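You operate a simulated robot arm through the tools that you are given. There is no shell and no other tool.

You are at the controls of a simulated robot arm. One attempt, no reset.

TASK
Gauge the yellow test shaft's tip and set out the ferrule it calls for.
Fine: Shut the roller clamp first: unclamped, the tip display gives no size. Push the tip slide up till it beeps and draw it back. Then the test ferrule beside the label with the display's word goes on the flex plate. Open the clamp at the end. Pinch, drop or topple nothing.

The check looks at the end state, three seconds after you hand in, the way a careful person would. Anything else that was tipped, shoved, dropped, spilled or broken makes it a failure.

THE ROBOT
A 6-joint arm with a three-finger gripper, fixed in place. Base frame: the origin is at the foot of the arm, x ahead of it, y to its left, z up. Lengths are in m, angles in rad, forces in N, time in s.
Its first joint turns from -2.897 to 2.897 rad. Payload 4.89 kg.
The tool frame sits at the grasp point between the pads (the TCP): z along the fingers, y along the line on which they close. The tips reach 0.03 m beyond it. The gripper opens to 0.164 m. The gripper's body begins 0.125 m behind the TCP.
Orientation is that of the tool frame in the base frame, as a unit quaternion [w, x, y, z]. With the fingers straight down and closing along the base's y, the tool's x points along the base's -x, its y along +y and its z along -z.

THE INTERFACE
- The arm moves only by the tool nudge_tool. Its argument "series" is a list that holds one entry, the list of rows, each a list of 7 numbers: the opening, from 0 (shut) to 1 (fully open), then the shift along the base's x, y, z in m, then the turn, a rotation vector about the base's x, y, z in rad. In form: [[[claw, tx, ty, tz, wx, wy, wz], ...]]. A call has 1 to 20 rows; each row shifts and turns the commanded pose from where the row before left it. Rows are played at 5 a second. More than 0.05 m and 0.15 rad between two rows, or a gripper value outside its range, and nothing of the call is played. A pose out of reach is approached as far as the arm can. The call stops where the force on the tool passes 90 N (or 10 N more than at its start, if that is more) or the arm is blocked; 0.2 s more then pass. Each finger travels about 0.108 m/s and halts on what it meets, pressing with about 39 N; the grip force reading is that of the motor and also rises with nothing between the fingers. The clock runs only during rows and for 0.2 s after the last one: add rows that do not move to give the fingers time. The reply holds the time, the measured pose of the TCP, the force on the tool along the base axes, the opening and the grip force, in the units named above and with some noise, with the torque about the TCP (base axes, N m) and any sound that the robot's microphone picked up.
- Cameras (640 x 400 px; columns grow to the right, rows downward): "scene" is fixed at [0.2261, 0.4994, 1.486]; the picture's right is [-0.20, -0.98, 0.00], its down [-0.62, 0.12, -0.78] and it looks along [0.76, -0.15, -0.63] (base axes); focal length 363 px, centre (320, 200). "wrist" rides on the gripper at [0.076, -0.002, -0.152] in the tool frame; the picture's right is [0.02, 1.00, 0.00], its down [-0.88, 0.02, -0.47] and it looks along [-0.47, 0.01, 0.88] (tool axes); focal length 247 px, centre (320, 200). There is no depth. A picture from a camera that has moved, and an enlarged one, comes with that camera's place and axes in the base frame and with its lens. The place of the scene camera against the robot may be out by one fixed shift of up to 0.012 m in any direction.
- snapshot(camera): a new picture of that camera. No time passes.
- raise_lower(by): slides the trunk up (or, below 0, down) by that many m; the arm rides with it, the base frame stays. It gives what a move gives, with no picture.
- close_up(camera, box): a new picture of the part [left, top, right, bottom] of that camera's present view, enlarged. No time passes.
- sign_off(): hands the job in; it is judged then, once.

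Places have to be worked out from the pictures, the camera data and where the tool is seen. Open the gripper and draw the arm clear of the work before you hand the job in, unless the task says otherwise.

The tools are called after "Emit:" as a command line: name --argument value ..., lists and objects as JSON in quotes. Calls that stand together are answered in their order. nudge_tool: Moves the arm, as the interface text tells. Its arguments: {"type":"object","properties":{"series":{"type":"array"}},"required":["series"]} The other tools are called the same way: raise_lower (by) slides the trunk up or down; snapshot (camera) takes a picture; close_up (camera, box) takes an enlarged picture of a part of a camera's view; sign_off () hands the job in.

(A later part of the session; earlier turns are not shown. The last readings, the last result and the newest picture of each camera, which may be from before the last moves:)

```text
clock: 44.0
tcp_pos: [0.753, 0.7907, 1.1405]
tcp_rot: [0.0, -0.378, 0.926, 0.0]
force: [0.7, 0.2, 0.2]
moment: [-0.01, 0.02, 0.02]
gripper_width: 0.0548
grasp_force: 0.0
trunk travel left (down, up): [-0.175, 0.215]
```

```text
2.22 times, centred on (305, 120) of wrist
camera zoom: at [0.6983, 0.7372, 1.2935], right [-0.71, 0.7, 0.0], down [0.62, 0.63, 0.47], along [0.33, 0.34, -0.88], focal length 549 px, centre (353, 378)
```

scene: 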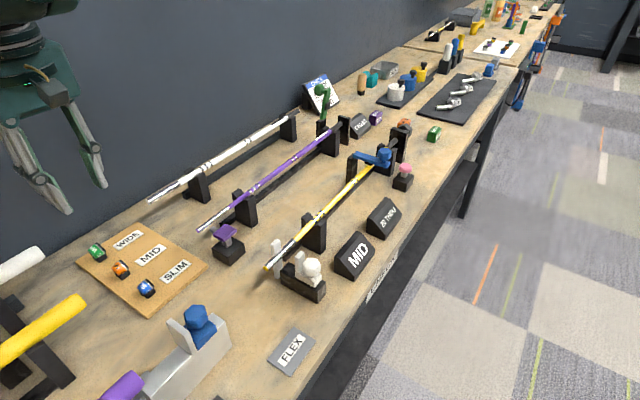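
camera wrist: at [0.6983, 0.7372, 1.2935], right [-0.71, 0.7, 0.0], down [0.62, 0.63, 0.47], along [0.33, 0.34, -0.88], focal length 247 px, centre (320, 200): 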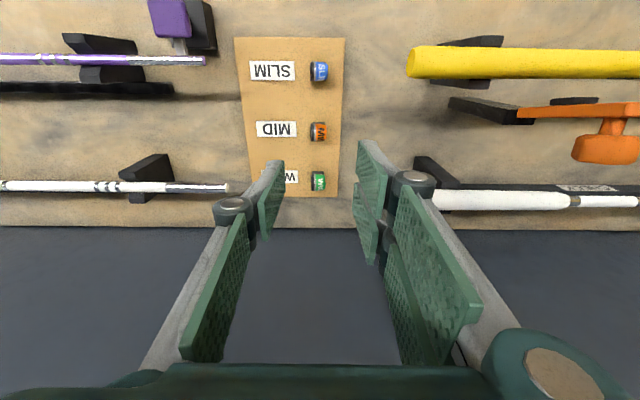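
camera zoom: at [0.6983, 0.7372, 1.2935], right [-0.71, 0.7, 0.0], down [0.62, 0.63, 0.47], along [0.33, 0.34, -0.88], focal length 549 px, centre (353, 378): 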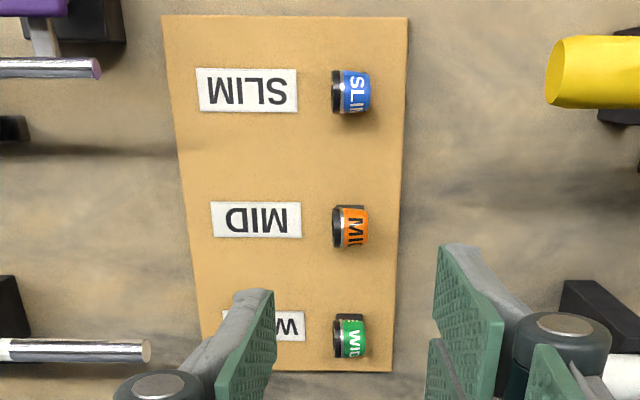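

Ring centre: (0.7585, 0.7955, 0.925), Ø≈27 mm, axial ≈24 mm; board top z≈0.902. A vertical grasp with TCP z≈0.938 will do. Descend to z≈1.0 first to check reach and alignment.

Emit:
nudge_tool --series '[[[0.335, 0.0055, 0.0047, -0.035, 0, 0, 0], [0.335, 0, 0, -0.035, 0, 0, 0], [0.335, 0, 0, -0.035, 0, 0, 0], [0.335, 0, 0, -0.035, 0, 0, 0], [0.335, 0, 0, 0, 0, 0, 0]]]'

Emit:
close_up --camera "wrist" --box '[260, 60, 380, 200]'

Emit:
close_up --camera "scene" --box '[40, 160, 220, 310]'

```text
clock: 45.2
tcp_pos: [0.758, 0.795, 1.001]
tcp_rot: [0.0, -0.377, 0.926, 0.0]
force: [0.2, -0.1, -0.5]
moment: [-0.04, 0.04, 0.01]
gripper_width: 0.055
grasp_force: 0.1
trunk travel left (down, up): [-0.175, 0.215]
```

```text
2.86 times, centred on (320, 130) of wrist
camera zoom: at [0.7036, 0.7415, 1.154], right [-0.71, 0.7, 0.0], down [0.62, 0.63, 0.47], along [0.33, 0.34, -0.88], focal length 706 px, centre (320, 400)
```

zoom: 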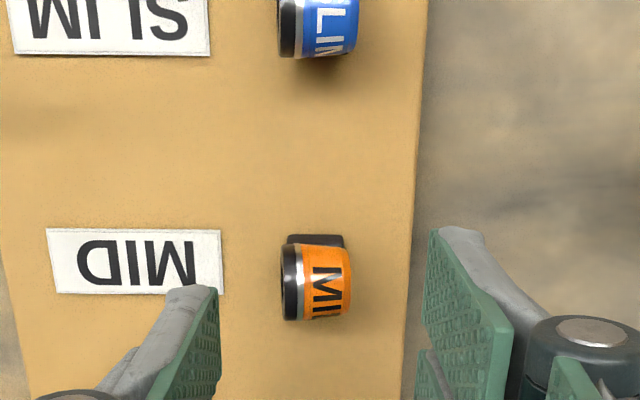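

```text
2.67 times, centred on (130, 235) of scene
camera zoom: at [0.2261, 0.4994, 1.486], right [-0.2, -0.98, 0.0], down [-0.62, 0.12, -0.78], along [0.76, -0.15, -0.63], focal length 967 px, centre (827, 107)
```

zoom: 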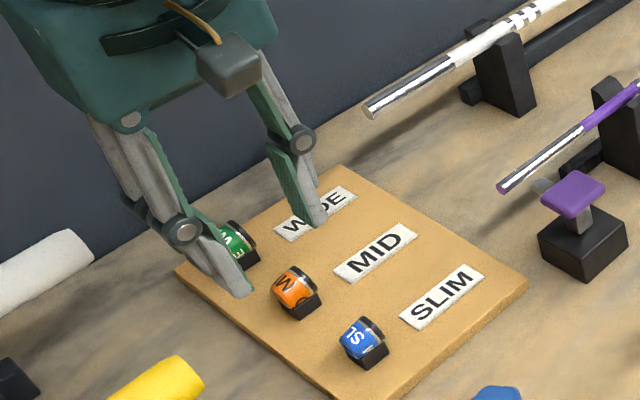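

Alignment confirmed (ring directly under the TCP). Descend to z≈0.940 and close.

Emit:
nudge_tool --series '[[[0.335, 0.0004, 0.0004, -0.03, 0, 0, 0], [0.335, 0, 0, -0.02, 0, 0, 0], [0.335, 0, 0, -0.011, 0, 0, 0], [0.335, 0, 0, 0, 0, 0, 0]]]'

Emit:
close_up --camera "wrist" --box '[260, 100, 380, 240]'

Emit:
close_up --camera "scene" --box '[60, 210, 180, 310]'

```text
clock: 46.2
tcp_pos: [0.7579, 0.7959, 0.9406]
tcp_rot: [0.0, -0.377, 0.926, 0.0]
force: [0.1, 0.7, 0.3]
moment: [-0.03, 0.03, -0.01]
gripper_width: 0.0552
grasp_force: 0.1
trunk travel left (down, up): [-0.175, 0.215]
```

```text
2.86 times, centred on (320, 170) of wrist
camera zoom: at [0.7034, 0.742, 1.0928], right [-0.71, 0.7, 0.0], down [0.62, 0.63, 0.47], along [0.33, 0.34, -0.88], focal length 706 px, centre (320, 286)
```

zoom: 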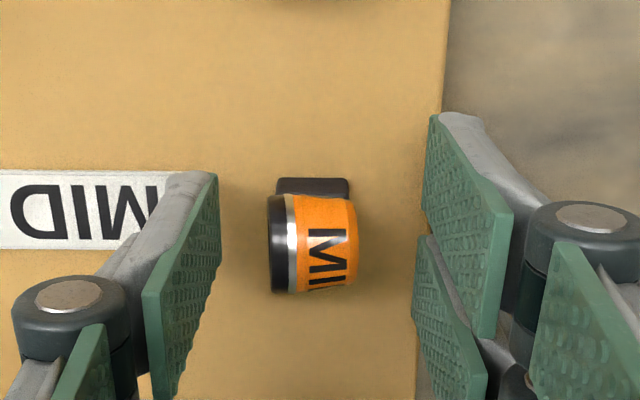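

```text
4.00 times, centred on (120, 260) of scene
camera zoom: at [0.2261, 0.4994, 1.486], right [-0.2, -0.98, 0.0], down [-0.62, 0.12, -0.78], along [0.76, -0.15, -0.63], focal length 1451 px, centre (1120, -40)
```

zoom: 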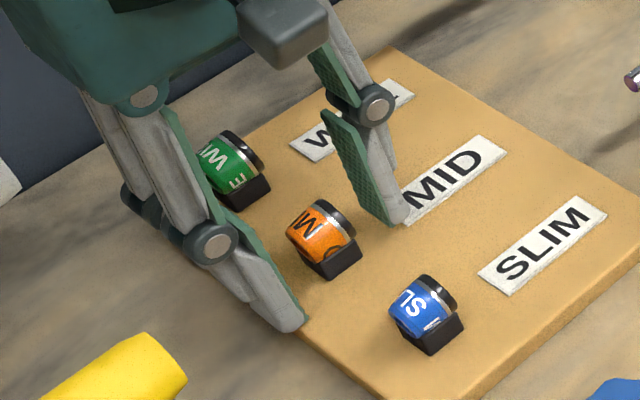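

Good: the ferrule lies between the pads, slightly toward the thumb. Shift −2 mm in u and close gently.

Emit:
nudge_tool --series '[[[0.3, 0.0012, -0.0012, 0, 0, 0, 0], [0.24, 0, 0, 0, 0, 0, 0], [0.2, 0, 0, 0, 0, 0, 0], [0.16, 0, 0, 0, 0, 0, 0], [0.1, 0, 0, 0, 0, 0, 0], [0.1, 0, 0, 0, 0, 0, 0], [0.1, 0, 0, 0, 0, 0, 0]]]'

Emit:
close_up --camera "wrist" --box '[260, 100, 380, 240]'

Emit:
close_up --camera "scene" --box '[60, 210, 180, 310]'

```text
clock: 47.8
tcp_pos: [0.7589, 0.7931, 0.9393]
tcp_rot: [0.0, -0.377, 0.926, -0.001]
force: [1.2, -2.1, -1.0]
moment: [-0.03, -0.07, 0.01]
gripper_width: 0.0207
grasp_force: 39.3
trunk travel left (down, up): [-0.175, 0.215]
```

```text
2.86 times, centred on (320, 170) of wrist
camera zoom: at [0.7048, 0.7406, 1.093], right [-0.71, 0.7, 0.0], down [0.62, 0.63, 0.47], along [0.33, 0.34, -0.88], focal length 706 px, centre (320, 286)
```

zoom: 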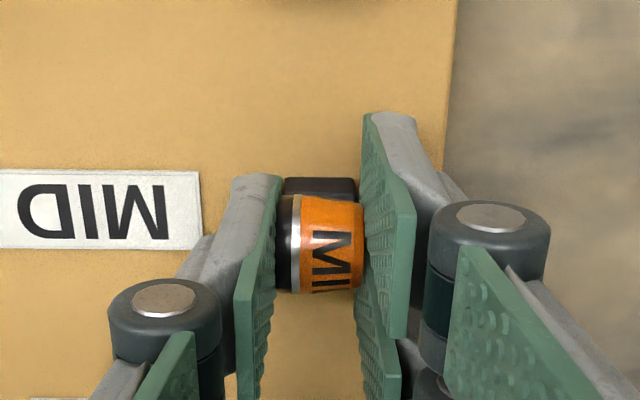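

```text
4.00 times, centred on (120, 260) of scene
camera zoom: at [0.2261, 0.4994, 1.486], right [-0.2, -0.98, 0.0], down [-0.62, 0.12, -0.78], along [0.76, -0.15, -0.63], focal length 1451 px, centre (1120, -40)
```

zoom: 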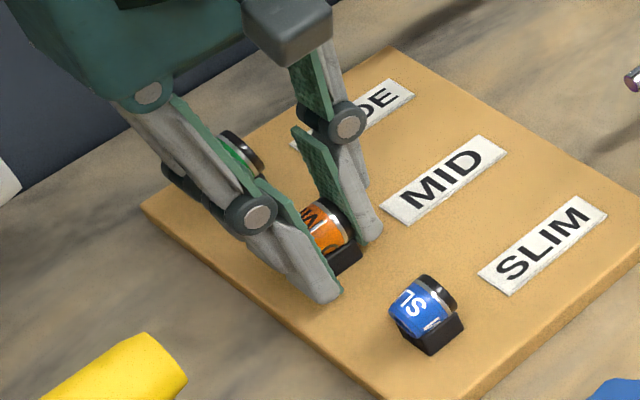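

The ferrule is held (20.7 mm). Lift gently and check.

Emit:
nudge_tool --series '[[[0.1, 0, 0, 0.01, 0, 0, 0], [0.1, 0, 0, 0.02, 0, 0, 0], [0.1, 0, 0, 0.03, 0, 0, 0], [0.1, 0, 0, 0.04, 0, 0, 0], [0.1, 0, 0, 0, 0, 0, 0]]]'

Emit:
close_up --camera "wrist" --box '[240, 80, 400, 240]'

Emit:
close_up --camera "scene" --box '[40, 160, 180, 310]'

```text
clock: 49.0
tcp_pos: [0.7596, 0.7946, 1.0403]
tcp_rot: [0.001, -0.377, 0.926, 0.001]
force: [-0.4, -0.1, 0.7]
moment: [0.0, -0.03, 0.03]
gripper_width: 0.0212
grasp_force: 39.2
trunk travel left (down, up): [-0.175, 0.215]
```

```text
2.50 times, centred on (320, 160) of wrist
camera zoom: at [0.7049, 0.7409, 1.1926], right [-0.71, 0.7, 0.0], down [0.62, 0.63, 0.47], along [0.33, 0.34, -0.88], focal length 617 px, centre (320, 300)
```

zoom: 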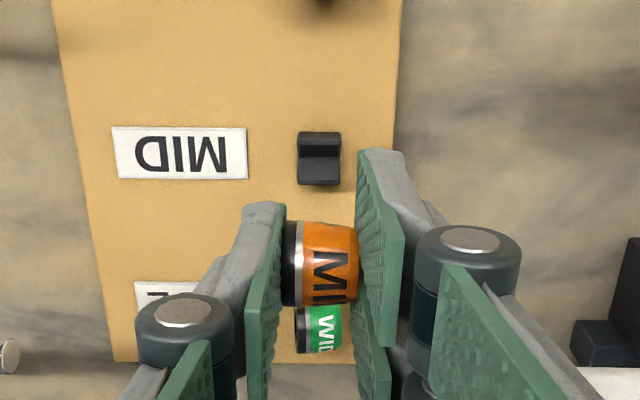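

```text
2.67 times, centred on (110, 235) of scene
camera zoom: at [0.2261, 0.4994, 1.486], right [-0.2, -0.98, 0.0], down [-0.62, 0.12, -0.78], along [0.76, -0.15, -0.63], focal length 967 px, centre (880, 107)
```

zoom: 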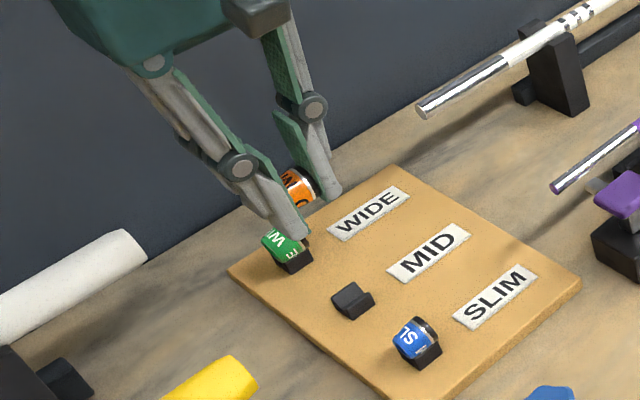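

The foot turns out to be a cradle that stays on the board; I have the orange ferrule ring alone, firmly held. Lift higher and carry it to the vicinity of the FLEX plate.

Emit:
nudge_tool --series '[[[0.1, 0, 0, 0.04, 0, 0, 0], [0.1, 0, 0, 0.04, 0, 0, 0], [0.1, 0, 0, 0.04, 0, 0, 0], [0.1, 0, 0, 0.03, 0, 0, 0], [0.1, -0.0238, -0.0304, 0, 0, 0, 0], [0.1, -0.0238, -0.0304, 0, 0, 0, 0], [0.1, -0.0238, -0.0304, 0, 0, 0, 0], [0.1, -0.0238, -0.0304, 0, 0, 0, 0], [0.1, -0.0238, -0.0304, 0, 0, 0, 0], [0.1, -0.0238, -0.0304, 0, 0, 0, 0], [0.1, -0.0238, -0.0304, 0, 0, 0, 0], [0.1, -0.0238, -0.0304, 0, 0, 0, 0], [0.1, -0.0238, -0.0304, 0, 0, 0, 0], [0.1, -0.0238, -0.0304, 0, 0, 0, 0], [0.1, -0.0238, -0.0304, 0, 0, 0, 0], [0.1, -0.0238, -0.0304, 0, 0, 0, 0], [0.1, 0, 0, 0, 0, 0, 0]]]'

Emit:
snapshot --camera "wrist"

Emit:
snapshot --camera "scene"

```text
clock: 52.6
tcp_pos: [0.4725, 0.4293, 1.1901]
tcp_rot: [-0.001, -0.377, 0.926, 0.0]
force: [-0.6, 0.9, 0.4]
moment: [0.06, -0.12, 0.02]
gripper_width: 0.0211
grasp_force: 39.3
trunk travel left (down, up): [-0.175, 0.215]
```

```text
taken
camera wrist: at [0.4184, 0.3752, 1.3426], right [-0.71, 0.7, 0.0], down [0.62, 0.63, 0.47], along [0.33, 0.34, -0.88], focal length 247 px, centre (320, 200)
```

wrist: 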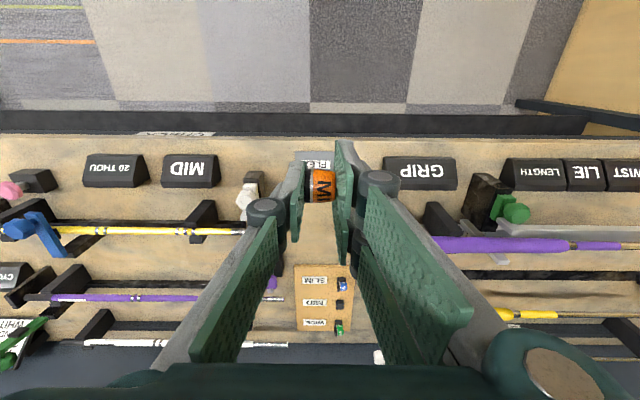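

```text
taken
```

scene: 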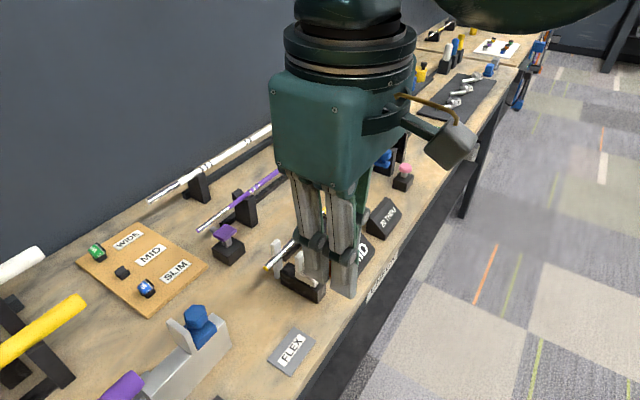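

The plate is hidden behind the held ferrule; I sidestep toward −u to see the plate clearly.

Emit:
nudge_tool --series '[[[0.1, 0.023, -0.024, 0, 0, 0, 0], [0.1, 0.023, -0.024, 0, 0, 0, 0], [0.1, 0.023, -0.024, 0, 0, 0, 0], [0.1, 0, 0, 0, 0, 0, 0]]]'

Emit:
snapshot --camera "wrist"

Emit:
close_up --camera "wrist" --box '[360, 120, 460, 200]'

Emit:
close_up --camera "scene" --box '[250, 310, 340, 390]'

```text
clock: 53.6
tcp_pos: [0.5414, 0.3582, 1.1907]
tcp_rot: [0.0, -0.377, 0.926, 0.0]
force: [0.3, 0.6, 0.2]
moment: [0.04, 0.01, 0.01]
gripper_width: 0.021
grasp_force: 38.9
trunk travel left (down, up): [-0.175, 0.215]
```

```text
taken
camera wrist: at [0.4878, 0.3038, 1.3427], right [-0.71, 0.7, 0.0], down [0.62, 0.63, 0.47], along [0.33, 0.34, -0.88], focal length 247 px, centre (320, 200)
```

wrist: 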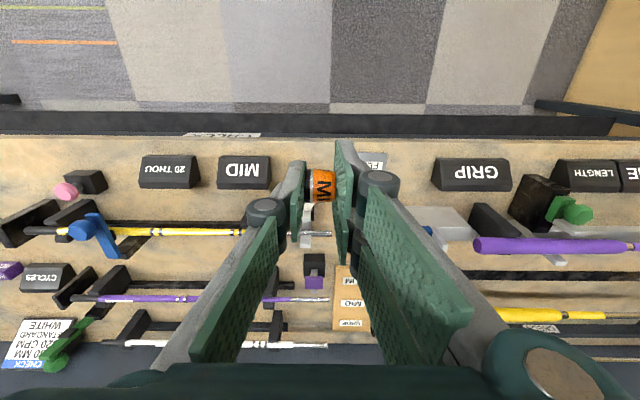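

```text
5.00 times, centred on (410, 160) of wrist
camera zoom: at [0.4878, 0.3038, 1.3427], right [-0.71, 0.7, 0.0], down [0.62, 0.63, 0.47], along [0.33, 0.34, -0.88], focal length 1235 px, centre (-130, 400)
```

zoom: 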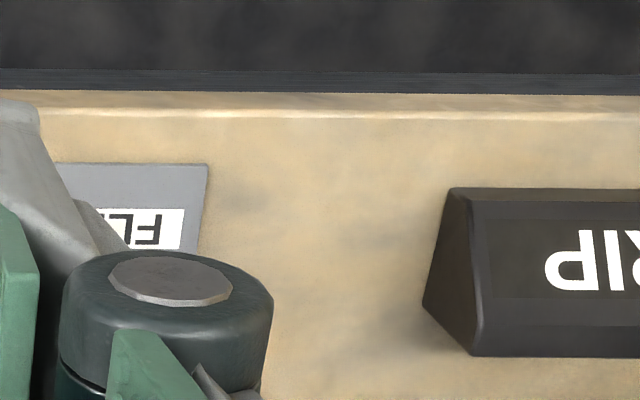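

```text
5.00 times, centred on (295, 350) of scene
camera zoom: at [0.2261, 0.4994, 1.486], right [-0.2, -0.98, 0.0], down [-0.62, 0.12, -0.78], along [0.76, -0.15, -0.63], focal length 1814 px, centre (445, -550)
```

zoom: 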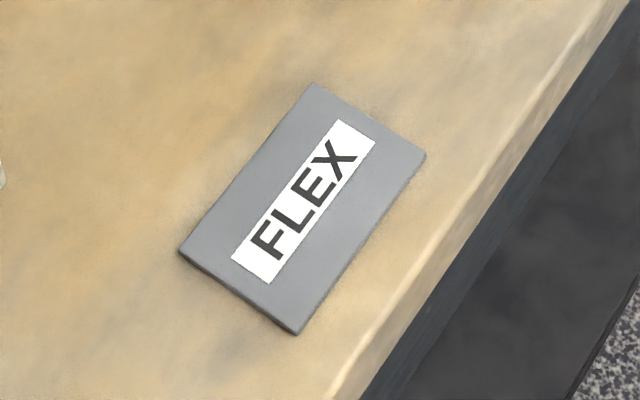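

The plate centre is ≈(0.538, 0.483), about 74×49 mm, top z≈0.903. But fingertips currently extend slightly below the ring's underside, so I couldn't set it down without a small drop. I'll return it exactly to its cradle (reverse of the commanded moves) and regrip ~8 mm higher.

Emit:
nudge_tool --series '[[[0.1, -0.023, 0.024, 0, 0, 0, 0], [0.1, -0.023, 0.024, 0, 0, 0, 0], [0.1, -0.023, 0.024, 0, 0, 0, 0], [0.1, 0.0238, 0.0304, 0, 0, 0, 0], [0.1, 0.0238, 0.0304, 0, 0, 0, 0], [0.1, 0.0238, 0.0304, 0, 0, 0, 0], [0.1, 0.0238, 0.0304, 0, 0, 0, 0], [0.1, 0.0238, 0.0304, 0, 0, 0, 0], [0.1, 0.0238, 0.0304, 0, 0, 0, 0], [0.1, 0.0238, 0.0304, 0, 0, 0, 0], [0.1, 0.0238, 0.0304, 0, 0, 0, 0], [0.1, 0.0238, 0.0304, 0, 0, 0, 0], [0.1, 0.0238, 0.0304, 0, 0, 0, 0], [0.1, 0.0238, 0.0304, 0, 0, 0, 0], [0.1, 0.0238, 0.0304, 0, 0, 0, 0], [0.1, 0, 0, -0.04, 0, 0, 0], [0.1, 0, 0, -0.04, 0, 0, 0], [0.1, 0, 0, -0.04, 0, 0, 0], [0.1, 0, 0, -0.03, 0, 0, 0], [0.1, 0, 0, -0.04, 0, 0, 0]]]'

Emit:
close_up --camera "wrist" --box '[240, 80, 400, 240]'

Emit:
close_up --camera "scene" --box '[60, 190, 180, 300]'

```text
clock: 57.8
tcp_pos: [0.7591, 0.7949, 0.9997]
tcp_rot: [0.0, -0.377, 0.926, -0.001]
force: [0.0, -0.6, 0.8]
moment: [0.07, -0.07, -0.01]
gripper_width: 0.021
grasp_force: 39.1
trunk travel left (down, up): [-0.175, 0.215]
```

```text
2.50 times, centred on (320, 160) of wrist
camera zoom: at [0.7045, 0.7415, 1.1533], right [-0.71, 0.7, 0.0], down [0.62, 0.63, 0.47], along [0.33, 0.34, -0.88], focal length 617 px, centre (320, 300)
```

zoom: 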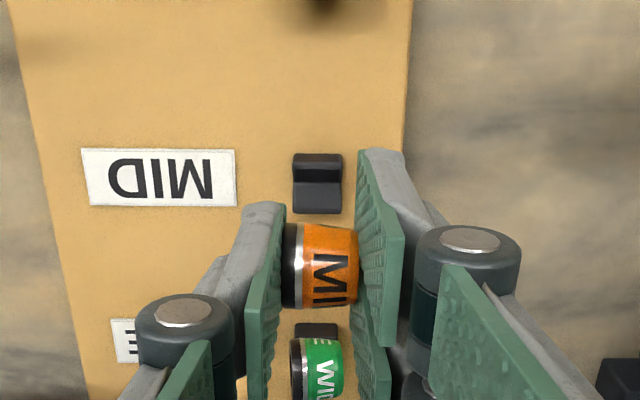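

```text
3.64 times, centred on (120, 245) of scene
camera zoom: at [0.2261, 0.4994, 1.486], right [-0.2, -0.98, 0.0], down [-0.62, 0.12, -0.78], along [0.76, -0.15, -0.63], focal length 1319 px, centre (1047, 36)
```

zoom: 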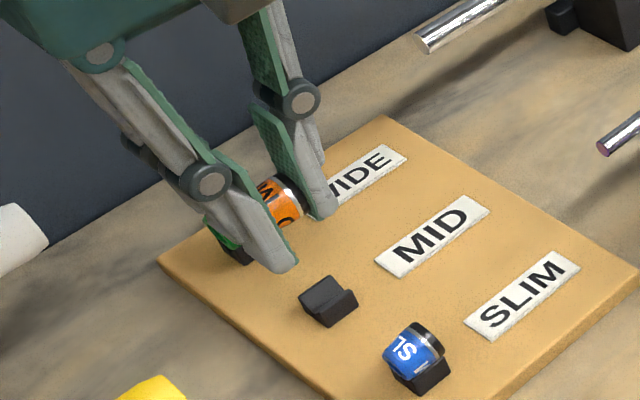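

Exactly over its cradle. Lower the remaining 60 mm in diminishing steps.

Emit:
nudge_tool --series '[[[0.1, 0, 0, -0.03, 0, 0, 0], [0.1, 0, 0, -0.02, 0, 0, 0], [0.1, 0, 0, -0.006, 0, 0, 0], [0.1, 0, 0, -0.004, 0, 0, 0], [0.1, 0, 0, 0, 0, 0, 0]]]'

Emit:
close_up --camera "wrist" --box '[260, 100, 380, 240]'

```text
clock: 59.0
tcp_pos: [0.7598, 0.7947, 0.9392]
tcp_rot: [0.0, -0.377, 0.926, 0.0]
force: [-3.1, -9.1, 19.0]
moment: [-0.75, 0.1, -0.03]
gripper_width: 0.021
grasp_force: 39.1
trunk travel left (down, up): [-0.175, 0.215]
```

```text
2.86 times, centred on (320, 170) of wrist
camera zoom: at [0.7049, 0.7407, 1.0922], right [-0.71, 0.7, 0.0], down [0.62, 0.63, 0.47], along [0.33, 0.34, -0.88], focal length 706 px, centre (320, 286)
```

zoom: 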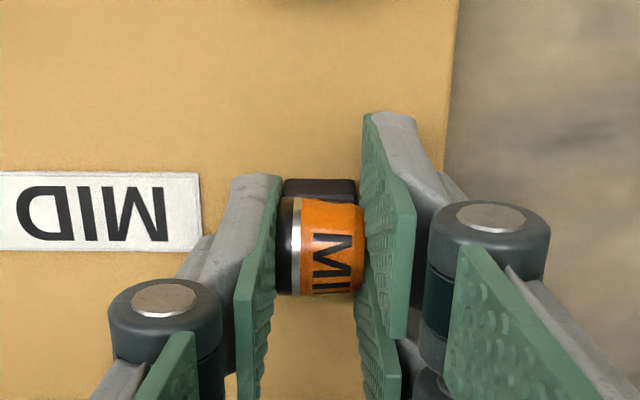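

Seated in the cradle (19 N contact). Relieve slightly, loosen, rise 8 mm, regrip.

Emit:
nudge_tool --series '[[[0.1, 0, 0, 0.001, 0, 0, 0], [0.14, 0, 0, 0, 0, 0, 0], [0.18, 0, 0, 0, 0, 0, 0], [0.18, 0, 0, 0, 0, 0, 0], [0.18, 0, 0, 0.004, 0, 0, 0], [0.18, 0, 0, 0.004, 0, 0, 0], [0.18, 0, 0, 0, 0, 0, 0]]]'

Emit:
close_up --camera "wrist" --box '[260, 100, 380, 240]'

Emit:
close_up --camera "scene" --box '[60, 210, 180, 310]'

```text
clock: 60.6
tcp_pos: [0.7592, 0.7942, 0.949]
tcp_rot: [0.001, -0.377, 0.926, 0.0]
force: [0.0, 0.7, 0.3]
moment: [0.03, 0.02, -0.01]
gripper_width: 0.0296
grasp_force: 0.0
trunk travel left (down, up): [-0.175, 0.215]
```

```text
2.86 times, centred on (320, 170) of wrist
camera zoom: at [0.7048, 0.7407, 1.1021], right [-0.71, 0.7, 0.0], down [0.62, 0.63, 0.47], along [0.33, 0.34, -0.88], focal length 706 px, centre (320, 286)
```

zoom: 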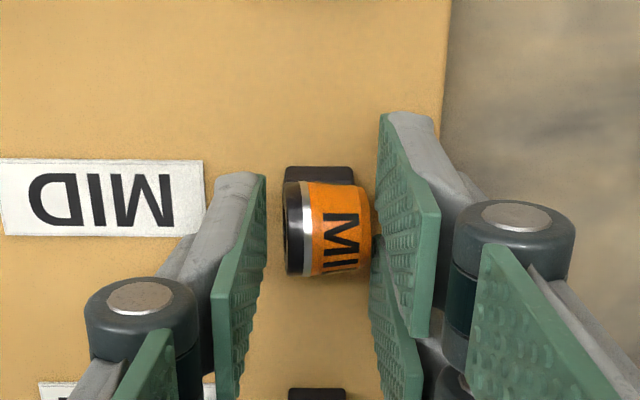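

```text
4.00 times, centred on (120, 260) of scene
camera zoom: at [0.2261, 0.4994, 1.486], right [-0.2, -0.98, 0.0], down [-0.62, 0.12, -0.78], along [0.76, -0.15, -0.63], focal length 1451 px, centre (1120, -40)
```

zoom: 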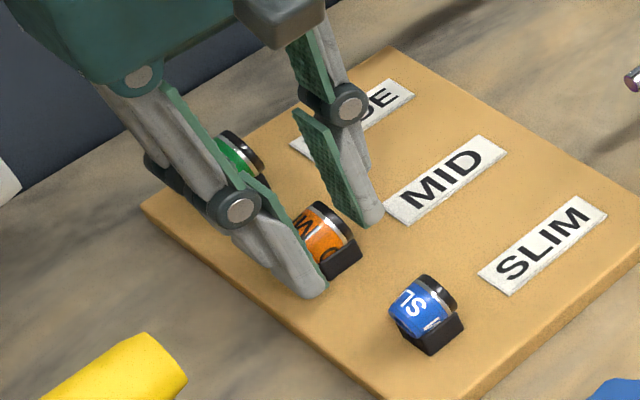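

Ferrule rests in the cradle; the grip is now ~9 mm higher. Close again.

Emit:
nudge_tool --series '[[[0.16, -0.0006, 0.0006, 0, 0, 0, 0], [0.14, 0, 0, 0, 0, 0, 0], [0.1, 0, 0, 0, 0, 0, 0], [0.1, 0, 0, 0, 0, 0, 0], [0.1, 0, 0, 0, 0, 0, 0], [0.1, 0, 0, 0.01, 0, 0, 0], [0.1, 0, 0, 0.02, 0, 0, 0], [0.1, 0, 0, 0.03, 0, 0, 0], [0.1, 0, 0, 0, 0, 0, 0]]]'

Emit:
close_up --camera "wrist" --box '[260, 100, 380, 240]'

Emit:
close_up --camera "scene" --box '[60, 190, 180, 300]'

```text
clock: 62.6
tcp_pos: [0.7582, 0.7962, 1.0093]
tcp_rot: [-0.001, -0.378, 0.926, 0.0]
force: [-0.6, -0.2, 0.4]
moment: [0.02, -0.04, 0.01]
gripper_width: 0.0212
grasp_force: 39.3
trunk travel left (down, up): [-0.175, 0.215]
```

```text
2.86 times, centred on (320, 170) of wrist
camera zoom: at [0.7036, 0.7416, 1.1623], right [-0.71, 0.7, 0.0], down [0.62, 0.63, 0.47], along [0.33, 0.34, -0.88], focal length 706 px, centre (320, 286)
```

zoom: 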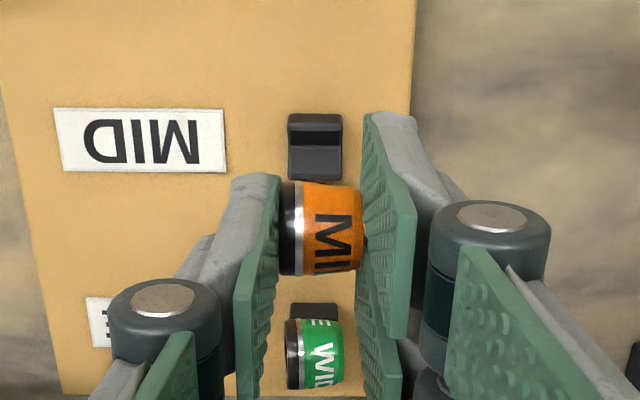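

```text
3.64 times, centred on (120, 245) of scene
camera zoom: at [0.2261, 0.4994, 1.486], right [-0.2, -0.98, 0.0], down [-0.62, 0.12, -0.78], along [0.76, -0.15, -0.63], focal length 1319 px, centre (1047, 36)
```

zoom: 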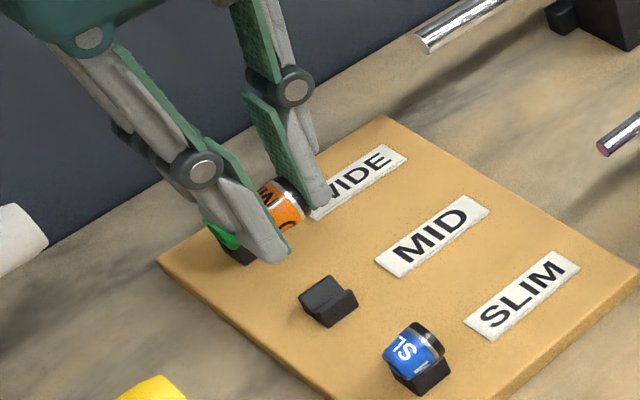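

Ferrule held again near the fingertips. Lift, travel to above the FLEX plate and come down to a hover.

Emit:
nudge_tool --series '[[[0.1, 0, 0, 0.04, 0, 0, 0], [0.1, 0, 0, 0.04, 0, 0, 0], [0.1, 0, 0, 0.04, 0, 0, 0], [0.1, 0, 0, 0.03, 0, 0, 0], [0.1, -0.022, -0.03134, 0, 0, 0, 0], [0.1, -0.022, -0.03134, 0, 0, 0, 0], [0.1, -0.022, -0.03134, 0, 0, 0, 0], [0.1, -0.022, -0.03134, 0, 0, 0, 0], [0.1, -0.022, -0.03134, 0, 0, 0, 0], [0.1, -0.022, -0.03134, 0, 0, 0, 0], [0.1, -0.022, -0.03134, 0, 0, 0, 0], [0.1, -0.022, -0.03134, 0, 0, 0, 0], [0.1, -0.022, -0.03134, 0, 0, 0, 0], [0.1, -0.022, -0.03134, 0, 0, 0, 0], [0.1, 0, 0, -0.04, 0, 0, 0], [0.1, 0, 0, -0.04, 0, 0, 0], [0.1, 0, 0, -0.04, -0.0286, -0.028, 0], [0.1, 0, 0, -0.03, -0.0286, -0.028, 0], [0.1, 0, 0, 0, 0, 0, 0]]]'

Emit:
snapshot --camera "wrist"

Emit:
close_up --camera "wrist" --box '[240, 80, 400, 240]'

Emit:
close_up --camera "scene" --box '[240, 270, 360, 390]'

```text
clock: 66.6
tcp_pos: [0.5394, 0.4831, 1.0065]
tcp_rot: [0.015, -0.376, 0.926, -0.038]
force: [0.8, 1.8, -0.1]
moment: [-0.02, 0.06, -0.02]
gripper_width: 0.0207
grasp_force: 38.9
trunk travel left (down, up): [-0.175, 0.215]
```

```text
taken
camera wrist: at [0.4766, 0.438, 1.1605], right [-0.71, 0.7, -0.08], down [0.59, 0.66, 0.47], along [0.38, 0.29, -0.88], focal length 247 px, centre (320, 200)
```

wrist: 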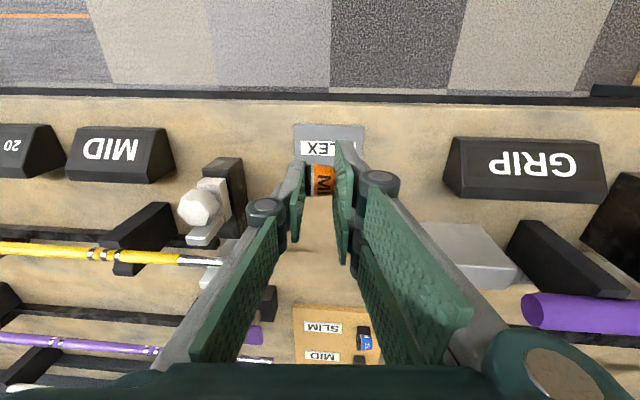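

```text
2.50 times, centred on (320, 160) of wrist
camera zoom: at [0.4766, 0.438, 1.1605], right [-0.71, 0.7, -0.08], down [0.59, 0.66, 0.47], along [0.38, 0.29, -0.88], focal length 617 px, centre (320, 300)
```

zoom: 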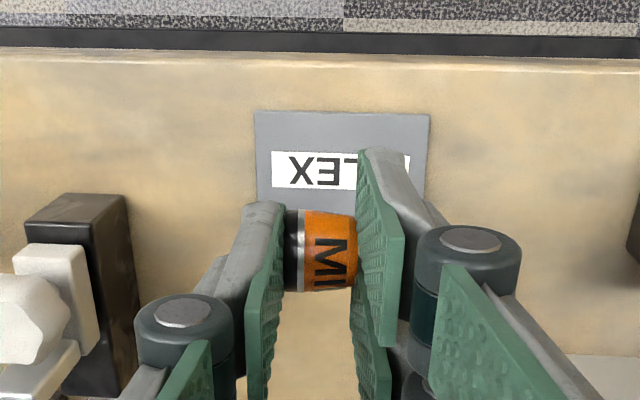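

```text
3.33 times, centred on (300, 330) of scene
camera zoom: at [0.2261, 0.4994, 1.486], right [-0.2, -0.98, 0.0], down [-0.62, 0.12, -0.78], along [0.76, -0.15, -0.63], focal length 1209 px, centre (387, -233)
```

zoom: 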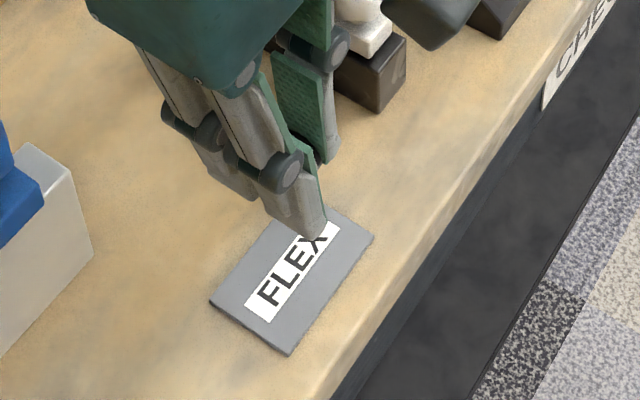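

Plate centre in this view ≈ (0.5374, 0.4839); the ring is ~4 mm off in u. Correct and descend to just above the plate.

Emit:
nudge_tool --series '[[[0.1, -0.0033, 0.0022, -0.02, 0, 0, 0], [0.1, 0, 0, -0.02, 0, 0, 0], [0.1, 0, 0, -0.01, 0, 0, 0], [0.1, 0, 0, 0, 0, 0, 0]]]'

Emit:
close_up --camera "wrist" --box '[240, 80, 400, 240]'

Emit:
close_up --camera "scene" --box '[250, 290, 340, 380]'

```text
clock: 67.6
tcp_pos: [0.5354, 0.4857, 0.9584]
tcp_rot: [0.016, -0.376, 0.926, -0.037]
force: [0.4, 0.3, 0.5]
moment: [-0.04, -0.02, 0.02]
gripper_width: 0.0212
grasp_force: 38.9
trunk travel left (down, up): [-0.175, 0.215]
```

```text
2.50 times, centred on (320, 160) of wrist
camera zoom: at [0.4723, 0.4398, 1.1111], right [-0.71, 0.7, -0.08], down [0.59, 0.66, 0.47], along [0.38, 0.29, -0.88], focal length 617 px, centre (320, 300)
```

zoom: 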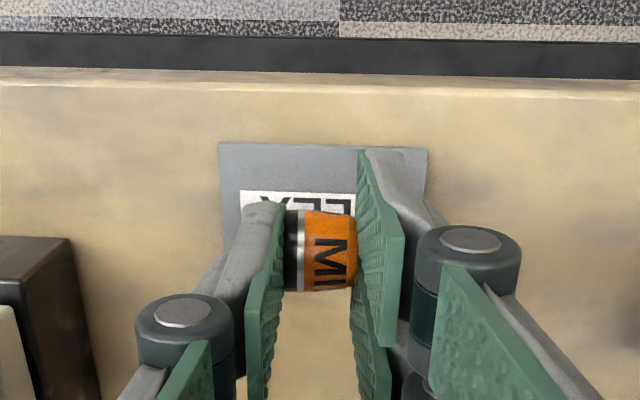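

```text
4.44 times, centred on (295, 335) of scene
camera zoom: at [0.2261, 0.4994, 1.486], right [-0.2, -0.98, 0.0], down [-0.62, 0.12, -0.78], along [0.76, -0.15, -0.63], focal length 1612 px, centre (431, -400)
```

zoom: 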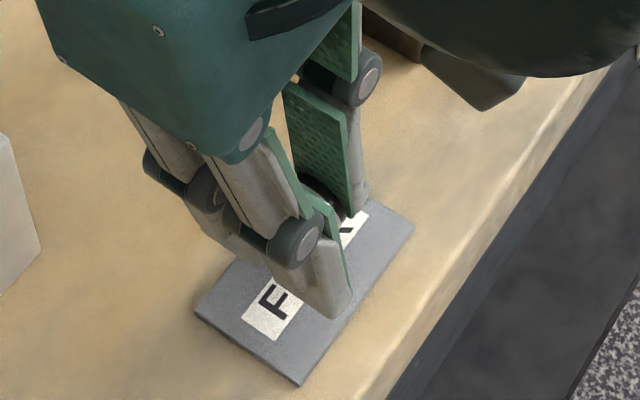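

Ring is centred over the plate. Descend in small steps, watching the force.

Emit:
nudge_tool --series '[[[0.1, 0, 0, -0.005, 0, 0, 0], [0.1, 0, 0, -0.004, 0, 0, 0], [0.1, 0, 0, -0.003, 0, 0, 0], [0.1, 0, 0, 0, 0, 0, 0]]]'

Emit:
close_up --camera "wrist" --box '[280, 130, 360, 210]'

```text
clock: 68.6
tcp_pos: [0.5354, 0.4852, 0.9465]
tcp_rot: [0.015, -0.376, 0.926, -0.037]
force: [-0.7, -0.3, -0.5]
moment: [-0.05, -0.01, -0.01]
gripper_width: 0.0207
grasp_force: 38.9
trunk travel left (down, up): [-0.175, 0.215]
```

```text
5.00 times, centred on (320, 170) of wrist
camera zoom: at [0.4725, 0.4395, 1.0994], right [-0.71, 0.7, -0.08], down [0.59, 0.66, 0.47], along [0.38, 0.29, -0.88], focal length 1235 px, centre (320, 350)
```

zoom: 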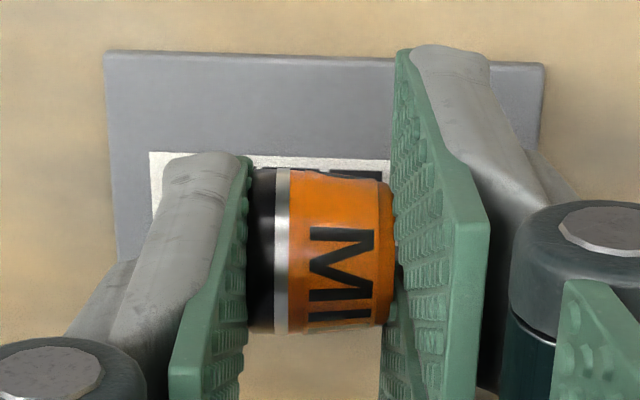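

No contact yet. Continue 2 mm at a time.

Emit:
nudge_tool --series '[[[0.1, 0, 0, -0.002, 0, 0, 0], [0.1, 0, 0, -0.002, 0, 0, 0], [0.1, 0, 0, 0, 0, 0, 0]]]'

```text
clock: 69.4
tcp_pos: [0.5343, 0.4843, 0.9423]
tcp_rot: [0.015, -0.377, 0.925, -0.037]
force: [-0.3, -0.9, 0.2]
moment: [-0.04, 0.0, 0.0]
gripper_width: 0.0208
grasp_force: 38.7
trunk travel left (down, up): [-0.175, 0.215]
```

Emit:
nudge_tool --series '[[[0.1, 0, 0, -0.0015, 0, 0, 0], [0.1, 0, 0, -0.0015, 0, 0, 0], [0.1, 0, 0, 0, 0, 0, 0]]]'

Emit:
close_up --camera "wrist" --box '[280, 130, 360, 210]'

```text
clock: 70.2
tcp_pos: [0.5352, 0.4839, 0.9391]
tcp_rot: [0.015, -0.377, 0.925, -0.037]
force: [0.4, 1.0, 0.8]
moment: [0.0, -0.01, 0.03]
gripper_width: 0.0207
grasp_force: 39.0
trunk travel left (down, up): [-0.175, 0.215]
```

```text
5.00 times, centred on (320, 170) of wrist
camera zoom: at [0.4721, 0.4391, 1.0924], right [-0.71, 0.7, -0.08], down [0.59, 0.66, 0.47], along [0.38, 0.29, -0.88], focal length 1235 px, centre (320, 350)
```

zoom: 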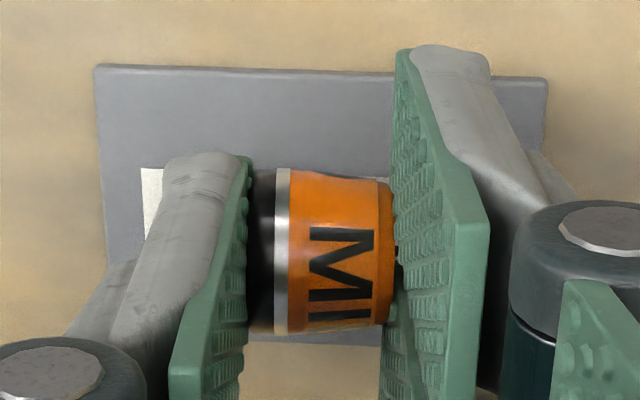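

Still no contact; continue in 1 mm steps.

Emit:
nudge_tool --series '[[[0.1, 0, 0, -0.001, 0, 0, 0], [0.1, 0, 0, -0.001, 0, 0, 0], [0.1, 0, 0, 0, 0, 0, 0]]]'

```text
clock: 71.0
tcp_pos: [0.5353, 0.4857, 0.9387]
tcp_rot: [0.016, -0.377, 0.925, -0.037]
force: [0.2, 0.1, 0.0]
moment: [0.01, 0.01, -0.02]
gripper_width: 0.0209
grasp_force: 39.3
trunk travel left (down, up): [-0.175, 0.215]
```

Emit:
nudge_tool --series '[[[0.1, 0, 0, -0.001, 0, 0, 0], [0.1, 0, 0, -0.001, 0, 0, 0], [0.1, 0, 0, 0, 0, 0, 0]]]'

```text
clock: 71.8
tcp_pos: [0.5353, 0.485, 0.9358]
tcp_rot: [0.015, -0.377, 0.925, -0.037]
force: [-1.0, 0.0, 0.9]
moment: [0.04, -0.05, 0.02]
gripper_width: 0.0207
grasp_force: 38.8
trunk travel left (down, up): [-0.175, 0.215]
```

Continue.

Emit:
nudge_tool --series '[[[0.1, 0, 0, -0.001, 0, 0, 0], [0.1, 0, 0, -0.001, 0, 0, 0], [0.1, 0, 0, 0, 0, 0, 0]]]'

Emit:
close_up --camera "scene" --box '[260, 300, 330, 370]'

Emit:
close_up --camera "wrist" --box '[280, 130, 360, 210]'

```text
clock: 72.6
tcp_pos: [0.5348, 0.4843, 0.935]
tcp_rot: [0.015, -0.377, 0.925, -0.037]
force: [0.2, -0.8, -0.6]
moment: [0.03, -0.05, 0.01]
gripper_width: 0.021
grasp_force: 38.7
trunk travel left (down, up): [-0.175, 0.215]
```

```text
5.71 times, centred on (295, 335) of scene
camera zoom: at [0.2261, 0.4994, 1.486], right [-0.2, -0.98, 0.0], down [-0.62, 0.12, -0.78], along [0.76, -0.15, -0.63], focal length 2073 px, centre (463, -571)
```

zoom: 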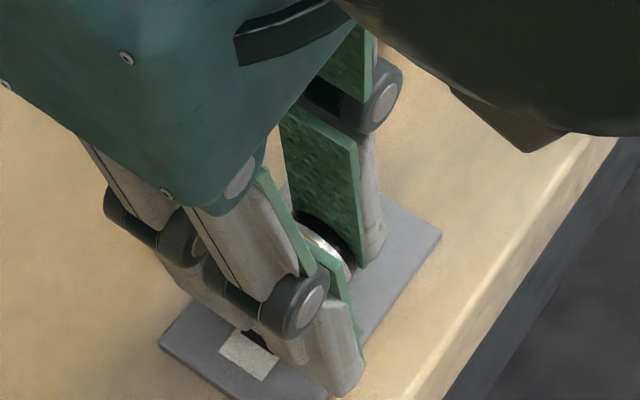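

```text
5.00 times, centred on (320, 170) of wrist
camera zoom: at [0.4722, 0.4396, 1.0866], right [-0.71, 0.7, -0.08], down [0.59, 0.66, 0.47], along [0.38, 0.29, -0.88], focal length 1235 px, centre (320, 350)
```

zoom: 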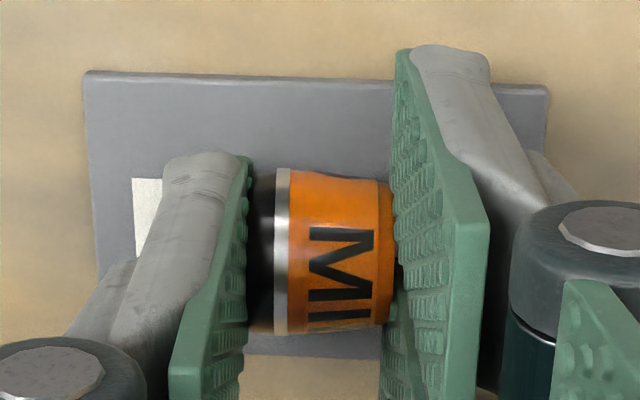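

Plate top must be a little lower (~0.896). Continue in 1 mm steps.

Emit:
nudge_tool --series '[[[0.1, 0, 0, -0.001, 0, 0, 0], [0.1, 0, 0, -0.001, 0, 0, 0], [0.1, 0, 0, 0, 0, 0, 0]]]'

```text
clock: 73.4
tcp_pos: [0.5351, 0.4836, 0.9318]
tcp_rot: [0.015, -0.377, 0.925, -0.037]
force: [-0.9, 0.0, 0.0]
moment: [0.03, 0.0, 0.0]
gripper_width: 0.0209
grasp_force: 38.7
trunk travel left (down, up): [-0.175, 0.215]
```

Emit:
nudge_tool --series '[[[0.1, 0, 0, -0.001, 0, 0, 0], [0.1, 0, 0, -0.001, 0, 0, 0], [0.1, 0, 0, 0, 0, 0, 0]]]'

```text
clock: 74.2
tcp_pos: [0.5345, 0.4853, 0.93]
tcp_rot: [0.015, -0.377, 0.925, -0.038]
force: [1.2, 0.6, 0.6]
moment: [-0.01, 0.02, -0.06]
gripper_width: 0.0208
grasp_force: 38.6
trunk travel left (down, up): [-0.175, 0.215]
```

Still free; continue.

Emit:
nudge_tool --series '[[[0.1, 0, 0, -0.001, 0, 0, 0], [0.1, 0, 0, -0.001, 0, 0, 0], [0.1, 0, 0, 0, 0, 0, 0]]]'

Emit:
close_up --camera "wrist" --box '[280, 130, 360, 210]'

```text
clock: 75.0
tcp_pos: [0.5361, 0.4838, 0.9283]
tcp_rot: [0.016, -0.377, 0.925, -0.037]
force: [1.9, 2.7, 30.6]
moment: [0.06, -0.15, 0.01]
gripper_width: 0.0212
grasp_force: 38.8
trunk travel left (down, up): [-0.175, 0.215]
```

```text
5.00 times, centred on (320, 170) of wrist
camera zoom: at [0.4719, 0.439, 1.0814], right [-0.71, 0.7, -0.08], down [0.59, 0.66, 0.47], along [0.38, 0.29, -0.88], focal length 1235 px, centre (320, 350)
```

zoom: 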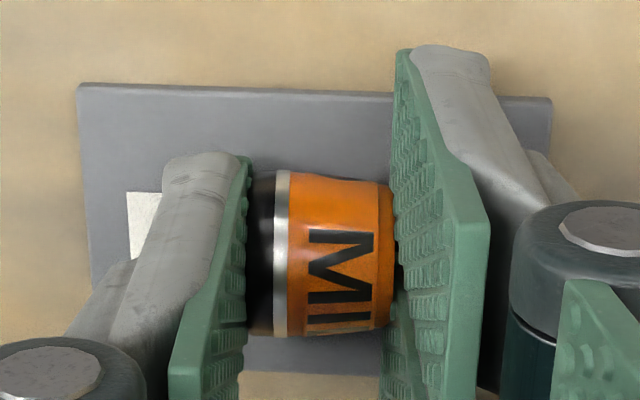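

Contact at ~30 N with negligible moment: the ring is on the plate. Relieve ~1 mm and check force before opening.

Emit:
nudge_tool --series '[[[0.1, 0, 0, 0.0008, 0, 0, 0], [0.1, 0, 0, 0, 0, 0, 0]]]'

```text
clock: 75.6
tcp_pos: [0.535, 0.4846, 0.9285]
tcp_rot: [0.015, -0.377, 0.926, -0.037]
force: [-0.5, 0.5, 16.0]
moment: [0.01, -0.06, 0.02]
gripper_width: 0.021
grasp_force: 38.7
trunk travel left (down, up): [-0.175, 0.215]
```

Force down to 16 N; relieve a little more, then open slowly.

Emit:
nudge_tool --series '[[[0.1, 0, 0, 0.0005, 0, 0, 0], [0.1, 0, 0, 0, 0, 0, 0], [0.13, 0, 0, 0, 0, 0, 0], [0.135, 0, 0, 0, 0, 0, 0], [0.14, 0, 0, 0, 0, 0, 0], [0.15, 0, 0, 0, 0, 0, 0], [0.16, 0, 0, 0, 0, 0, 0], [0.16, 0, 0, 0, 0, 0, 0]]]'

Emit:
close_up --camera "wrist" --box '[280, 130, 360, 210]'

```text
clock: 77.4
tcp_pos: [0.535, 0.4843, 0.9294]
tcp_rot: [0.015, -0.377, 0.925, -0.037]
force: [0.9, -0.6, -0.1]
moment: [0.02, 0.01, -0.01]
gripper_width: 0.0261
grasp_force: 0.0
trunk travel left (down, up): [-0.175, 0.215]
```

```text
5.00 times, centred on (320, 170) of wrist
camera zoom: at [0.4723, 0.4393, 1.0819], right [-0.71, 0.7, -0.08], down [0.59, 0.66, 0.47], along [0.38, 0.29, -0.88], focal length 1235 px, centre (320, 350)
```

zoom: 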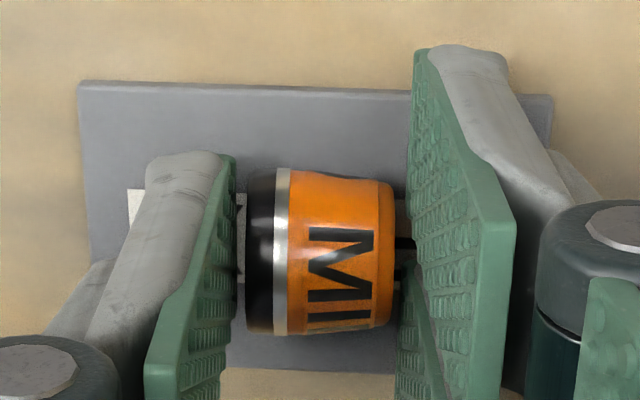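

The ferrule is free and in place. Open a little more, wait, and check that it doesn't roll.

Emit:
nudge_tool --series '[[[0.19, 0, 0, 0, 0, 0, 0], [0.22, 0, 0, 0, 0, 0, 0], [0.25, 0, 0, 0, 0, 0, 0], [0.25, 0, 0, 0, 0, 0, 0], [0.25, 0, 0, 0, 0, 0, 0], [0.25, 0, 0, 0, 0, 0, 0], [0.25, 0, 0, 0, 0, 0, 0], [0.25, 0, 0, 0, 0, 0, 0], [0.25, 0, 0, 0, 0, 0, 0], [0.25, 0, 0, 0, 0, 0, 0]]]'

Emit:
close_up --camera "wrist" --box '[280, 130, 360, 210]'

```text
clock: 79.6
tcp_pos: [0.535, 0.4841, 0.9292]
tcp_rot: [0.016, -0.377, 0.925, -0.037]
force: [-0.6, 0.2, -0.2]
moment: [0.01, -0.01, -0.02]
gripper_width: 0.0408
grasp_force: 0.1
trunk travel left (down, up): [-0.175, 0.215]
```

```text
5.00 times, centred on (320, 170) of wrist
camera zoom: at [0.4723, 0.4393, 1.0818], right [-0.71, 0.7, -0.08], down [0.59, 0.66, 0.47], along [0.38, 0.29, -0.88], focal length 1235 px, centre (320, 350)
```

zoom: 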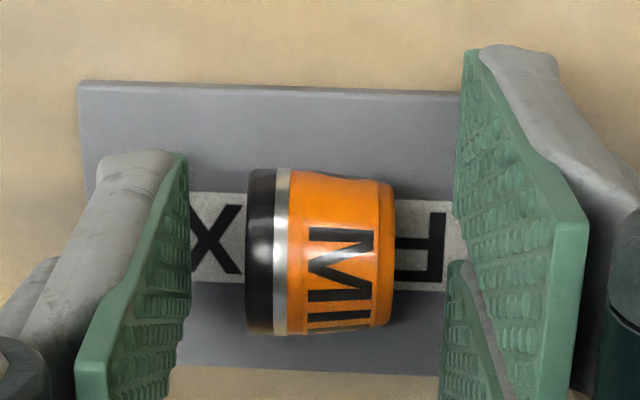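

The ferrule is stable and centred on the plate. Lift straight up, undo the small tilt, and confirm from the scene camera before moving on.

Emit:
nudge_tool --series '[[[0.25, 0, 0, 0.01, 0, 0, 0], [0.25, 0, 0, 0.02, 0, 0, 0], [0.25, 0, 0, 0.03, 0, 0, 0], [0.25, 0, 0, 0.04, 0, 0, 0], [0.25, 0, 0, 0.04, 0.0286, 0.028, 0], [0.25, 0, 0, 0.04, 0.0286, 0.028, 0], [0.25, 0, 0, 0.04, 0, 0, 0], [0.25, 0, 0, 0.04, 0, 0, 0], [0.25, 0, 0, 0, 0, 0, 0]]]'

Emit:
close_up --camera "wrist" --box '[240, 80, 400, 240]'

Emit:
close_up --camera "scene" --box '[250, 300, 340, 390]'

```text
clock: 81.6
tcp_pos: [0.5344, 0.484, 1.1894]
tcp_rot: [0.0, -0.377, 0.926, 0.001]
force: [-1.1, -0.3, 0.4]
moment: [0.07, -0.06, 0.01]
gripper_width: 0.0411
grasp_force: 0.0
trunk travel left (down, up): [-0.175, 0.215]
```

```text
2.50 times, centred on (320, 160) of wrist
camera zoom: at [0.4802, 0.4301, 1.3422], right [-0.71, 0.7, 0.0], down [0.62, 0.63, 0.47], along [0.33, 0.34, -0.88], focal length 617 px, centre (320, 300)
```

zoom: 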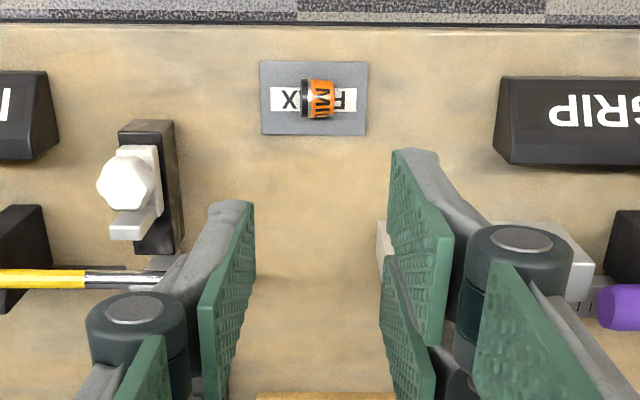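

```text
4.44 times, centred on (295, 345) of scene
camera zoom: at [0.2261, 0.4994, 1.486], right [-0.2, -0.98, 0.0], down [-0.62, 0.12, -0.78], along [0.76, -0.15, -0.63], focal length 1612 px, centre (431, -444)
```

zoom: 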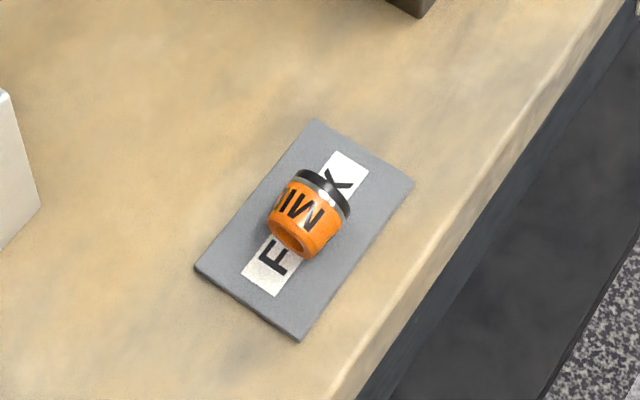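

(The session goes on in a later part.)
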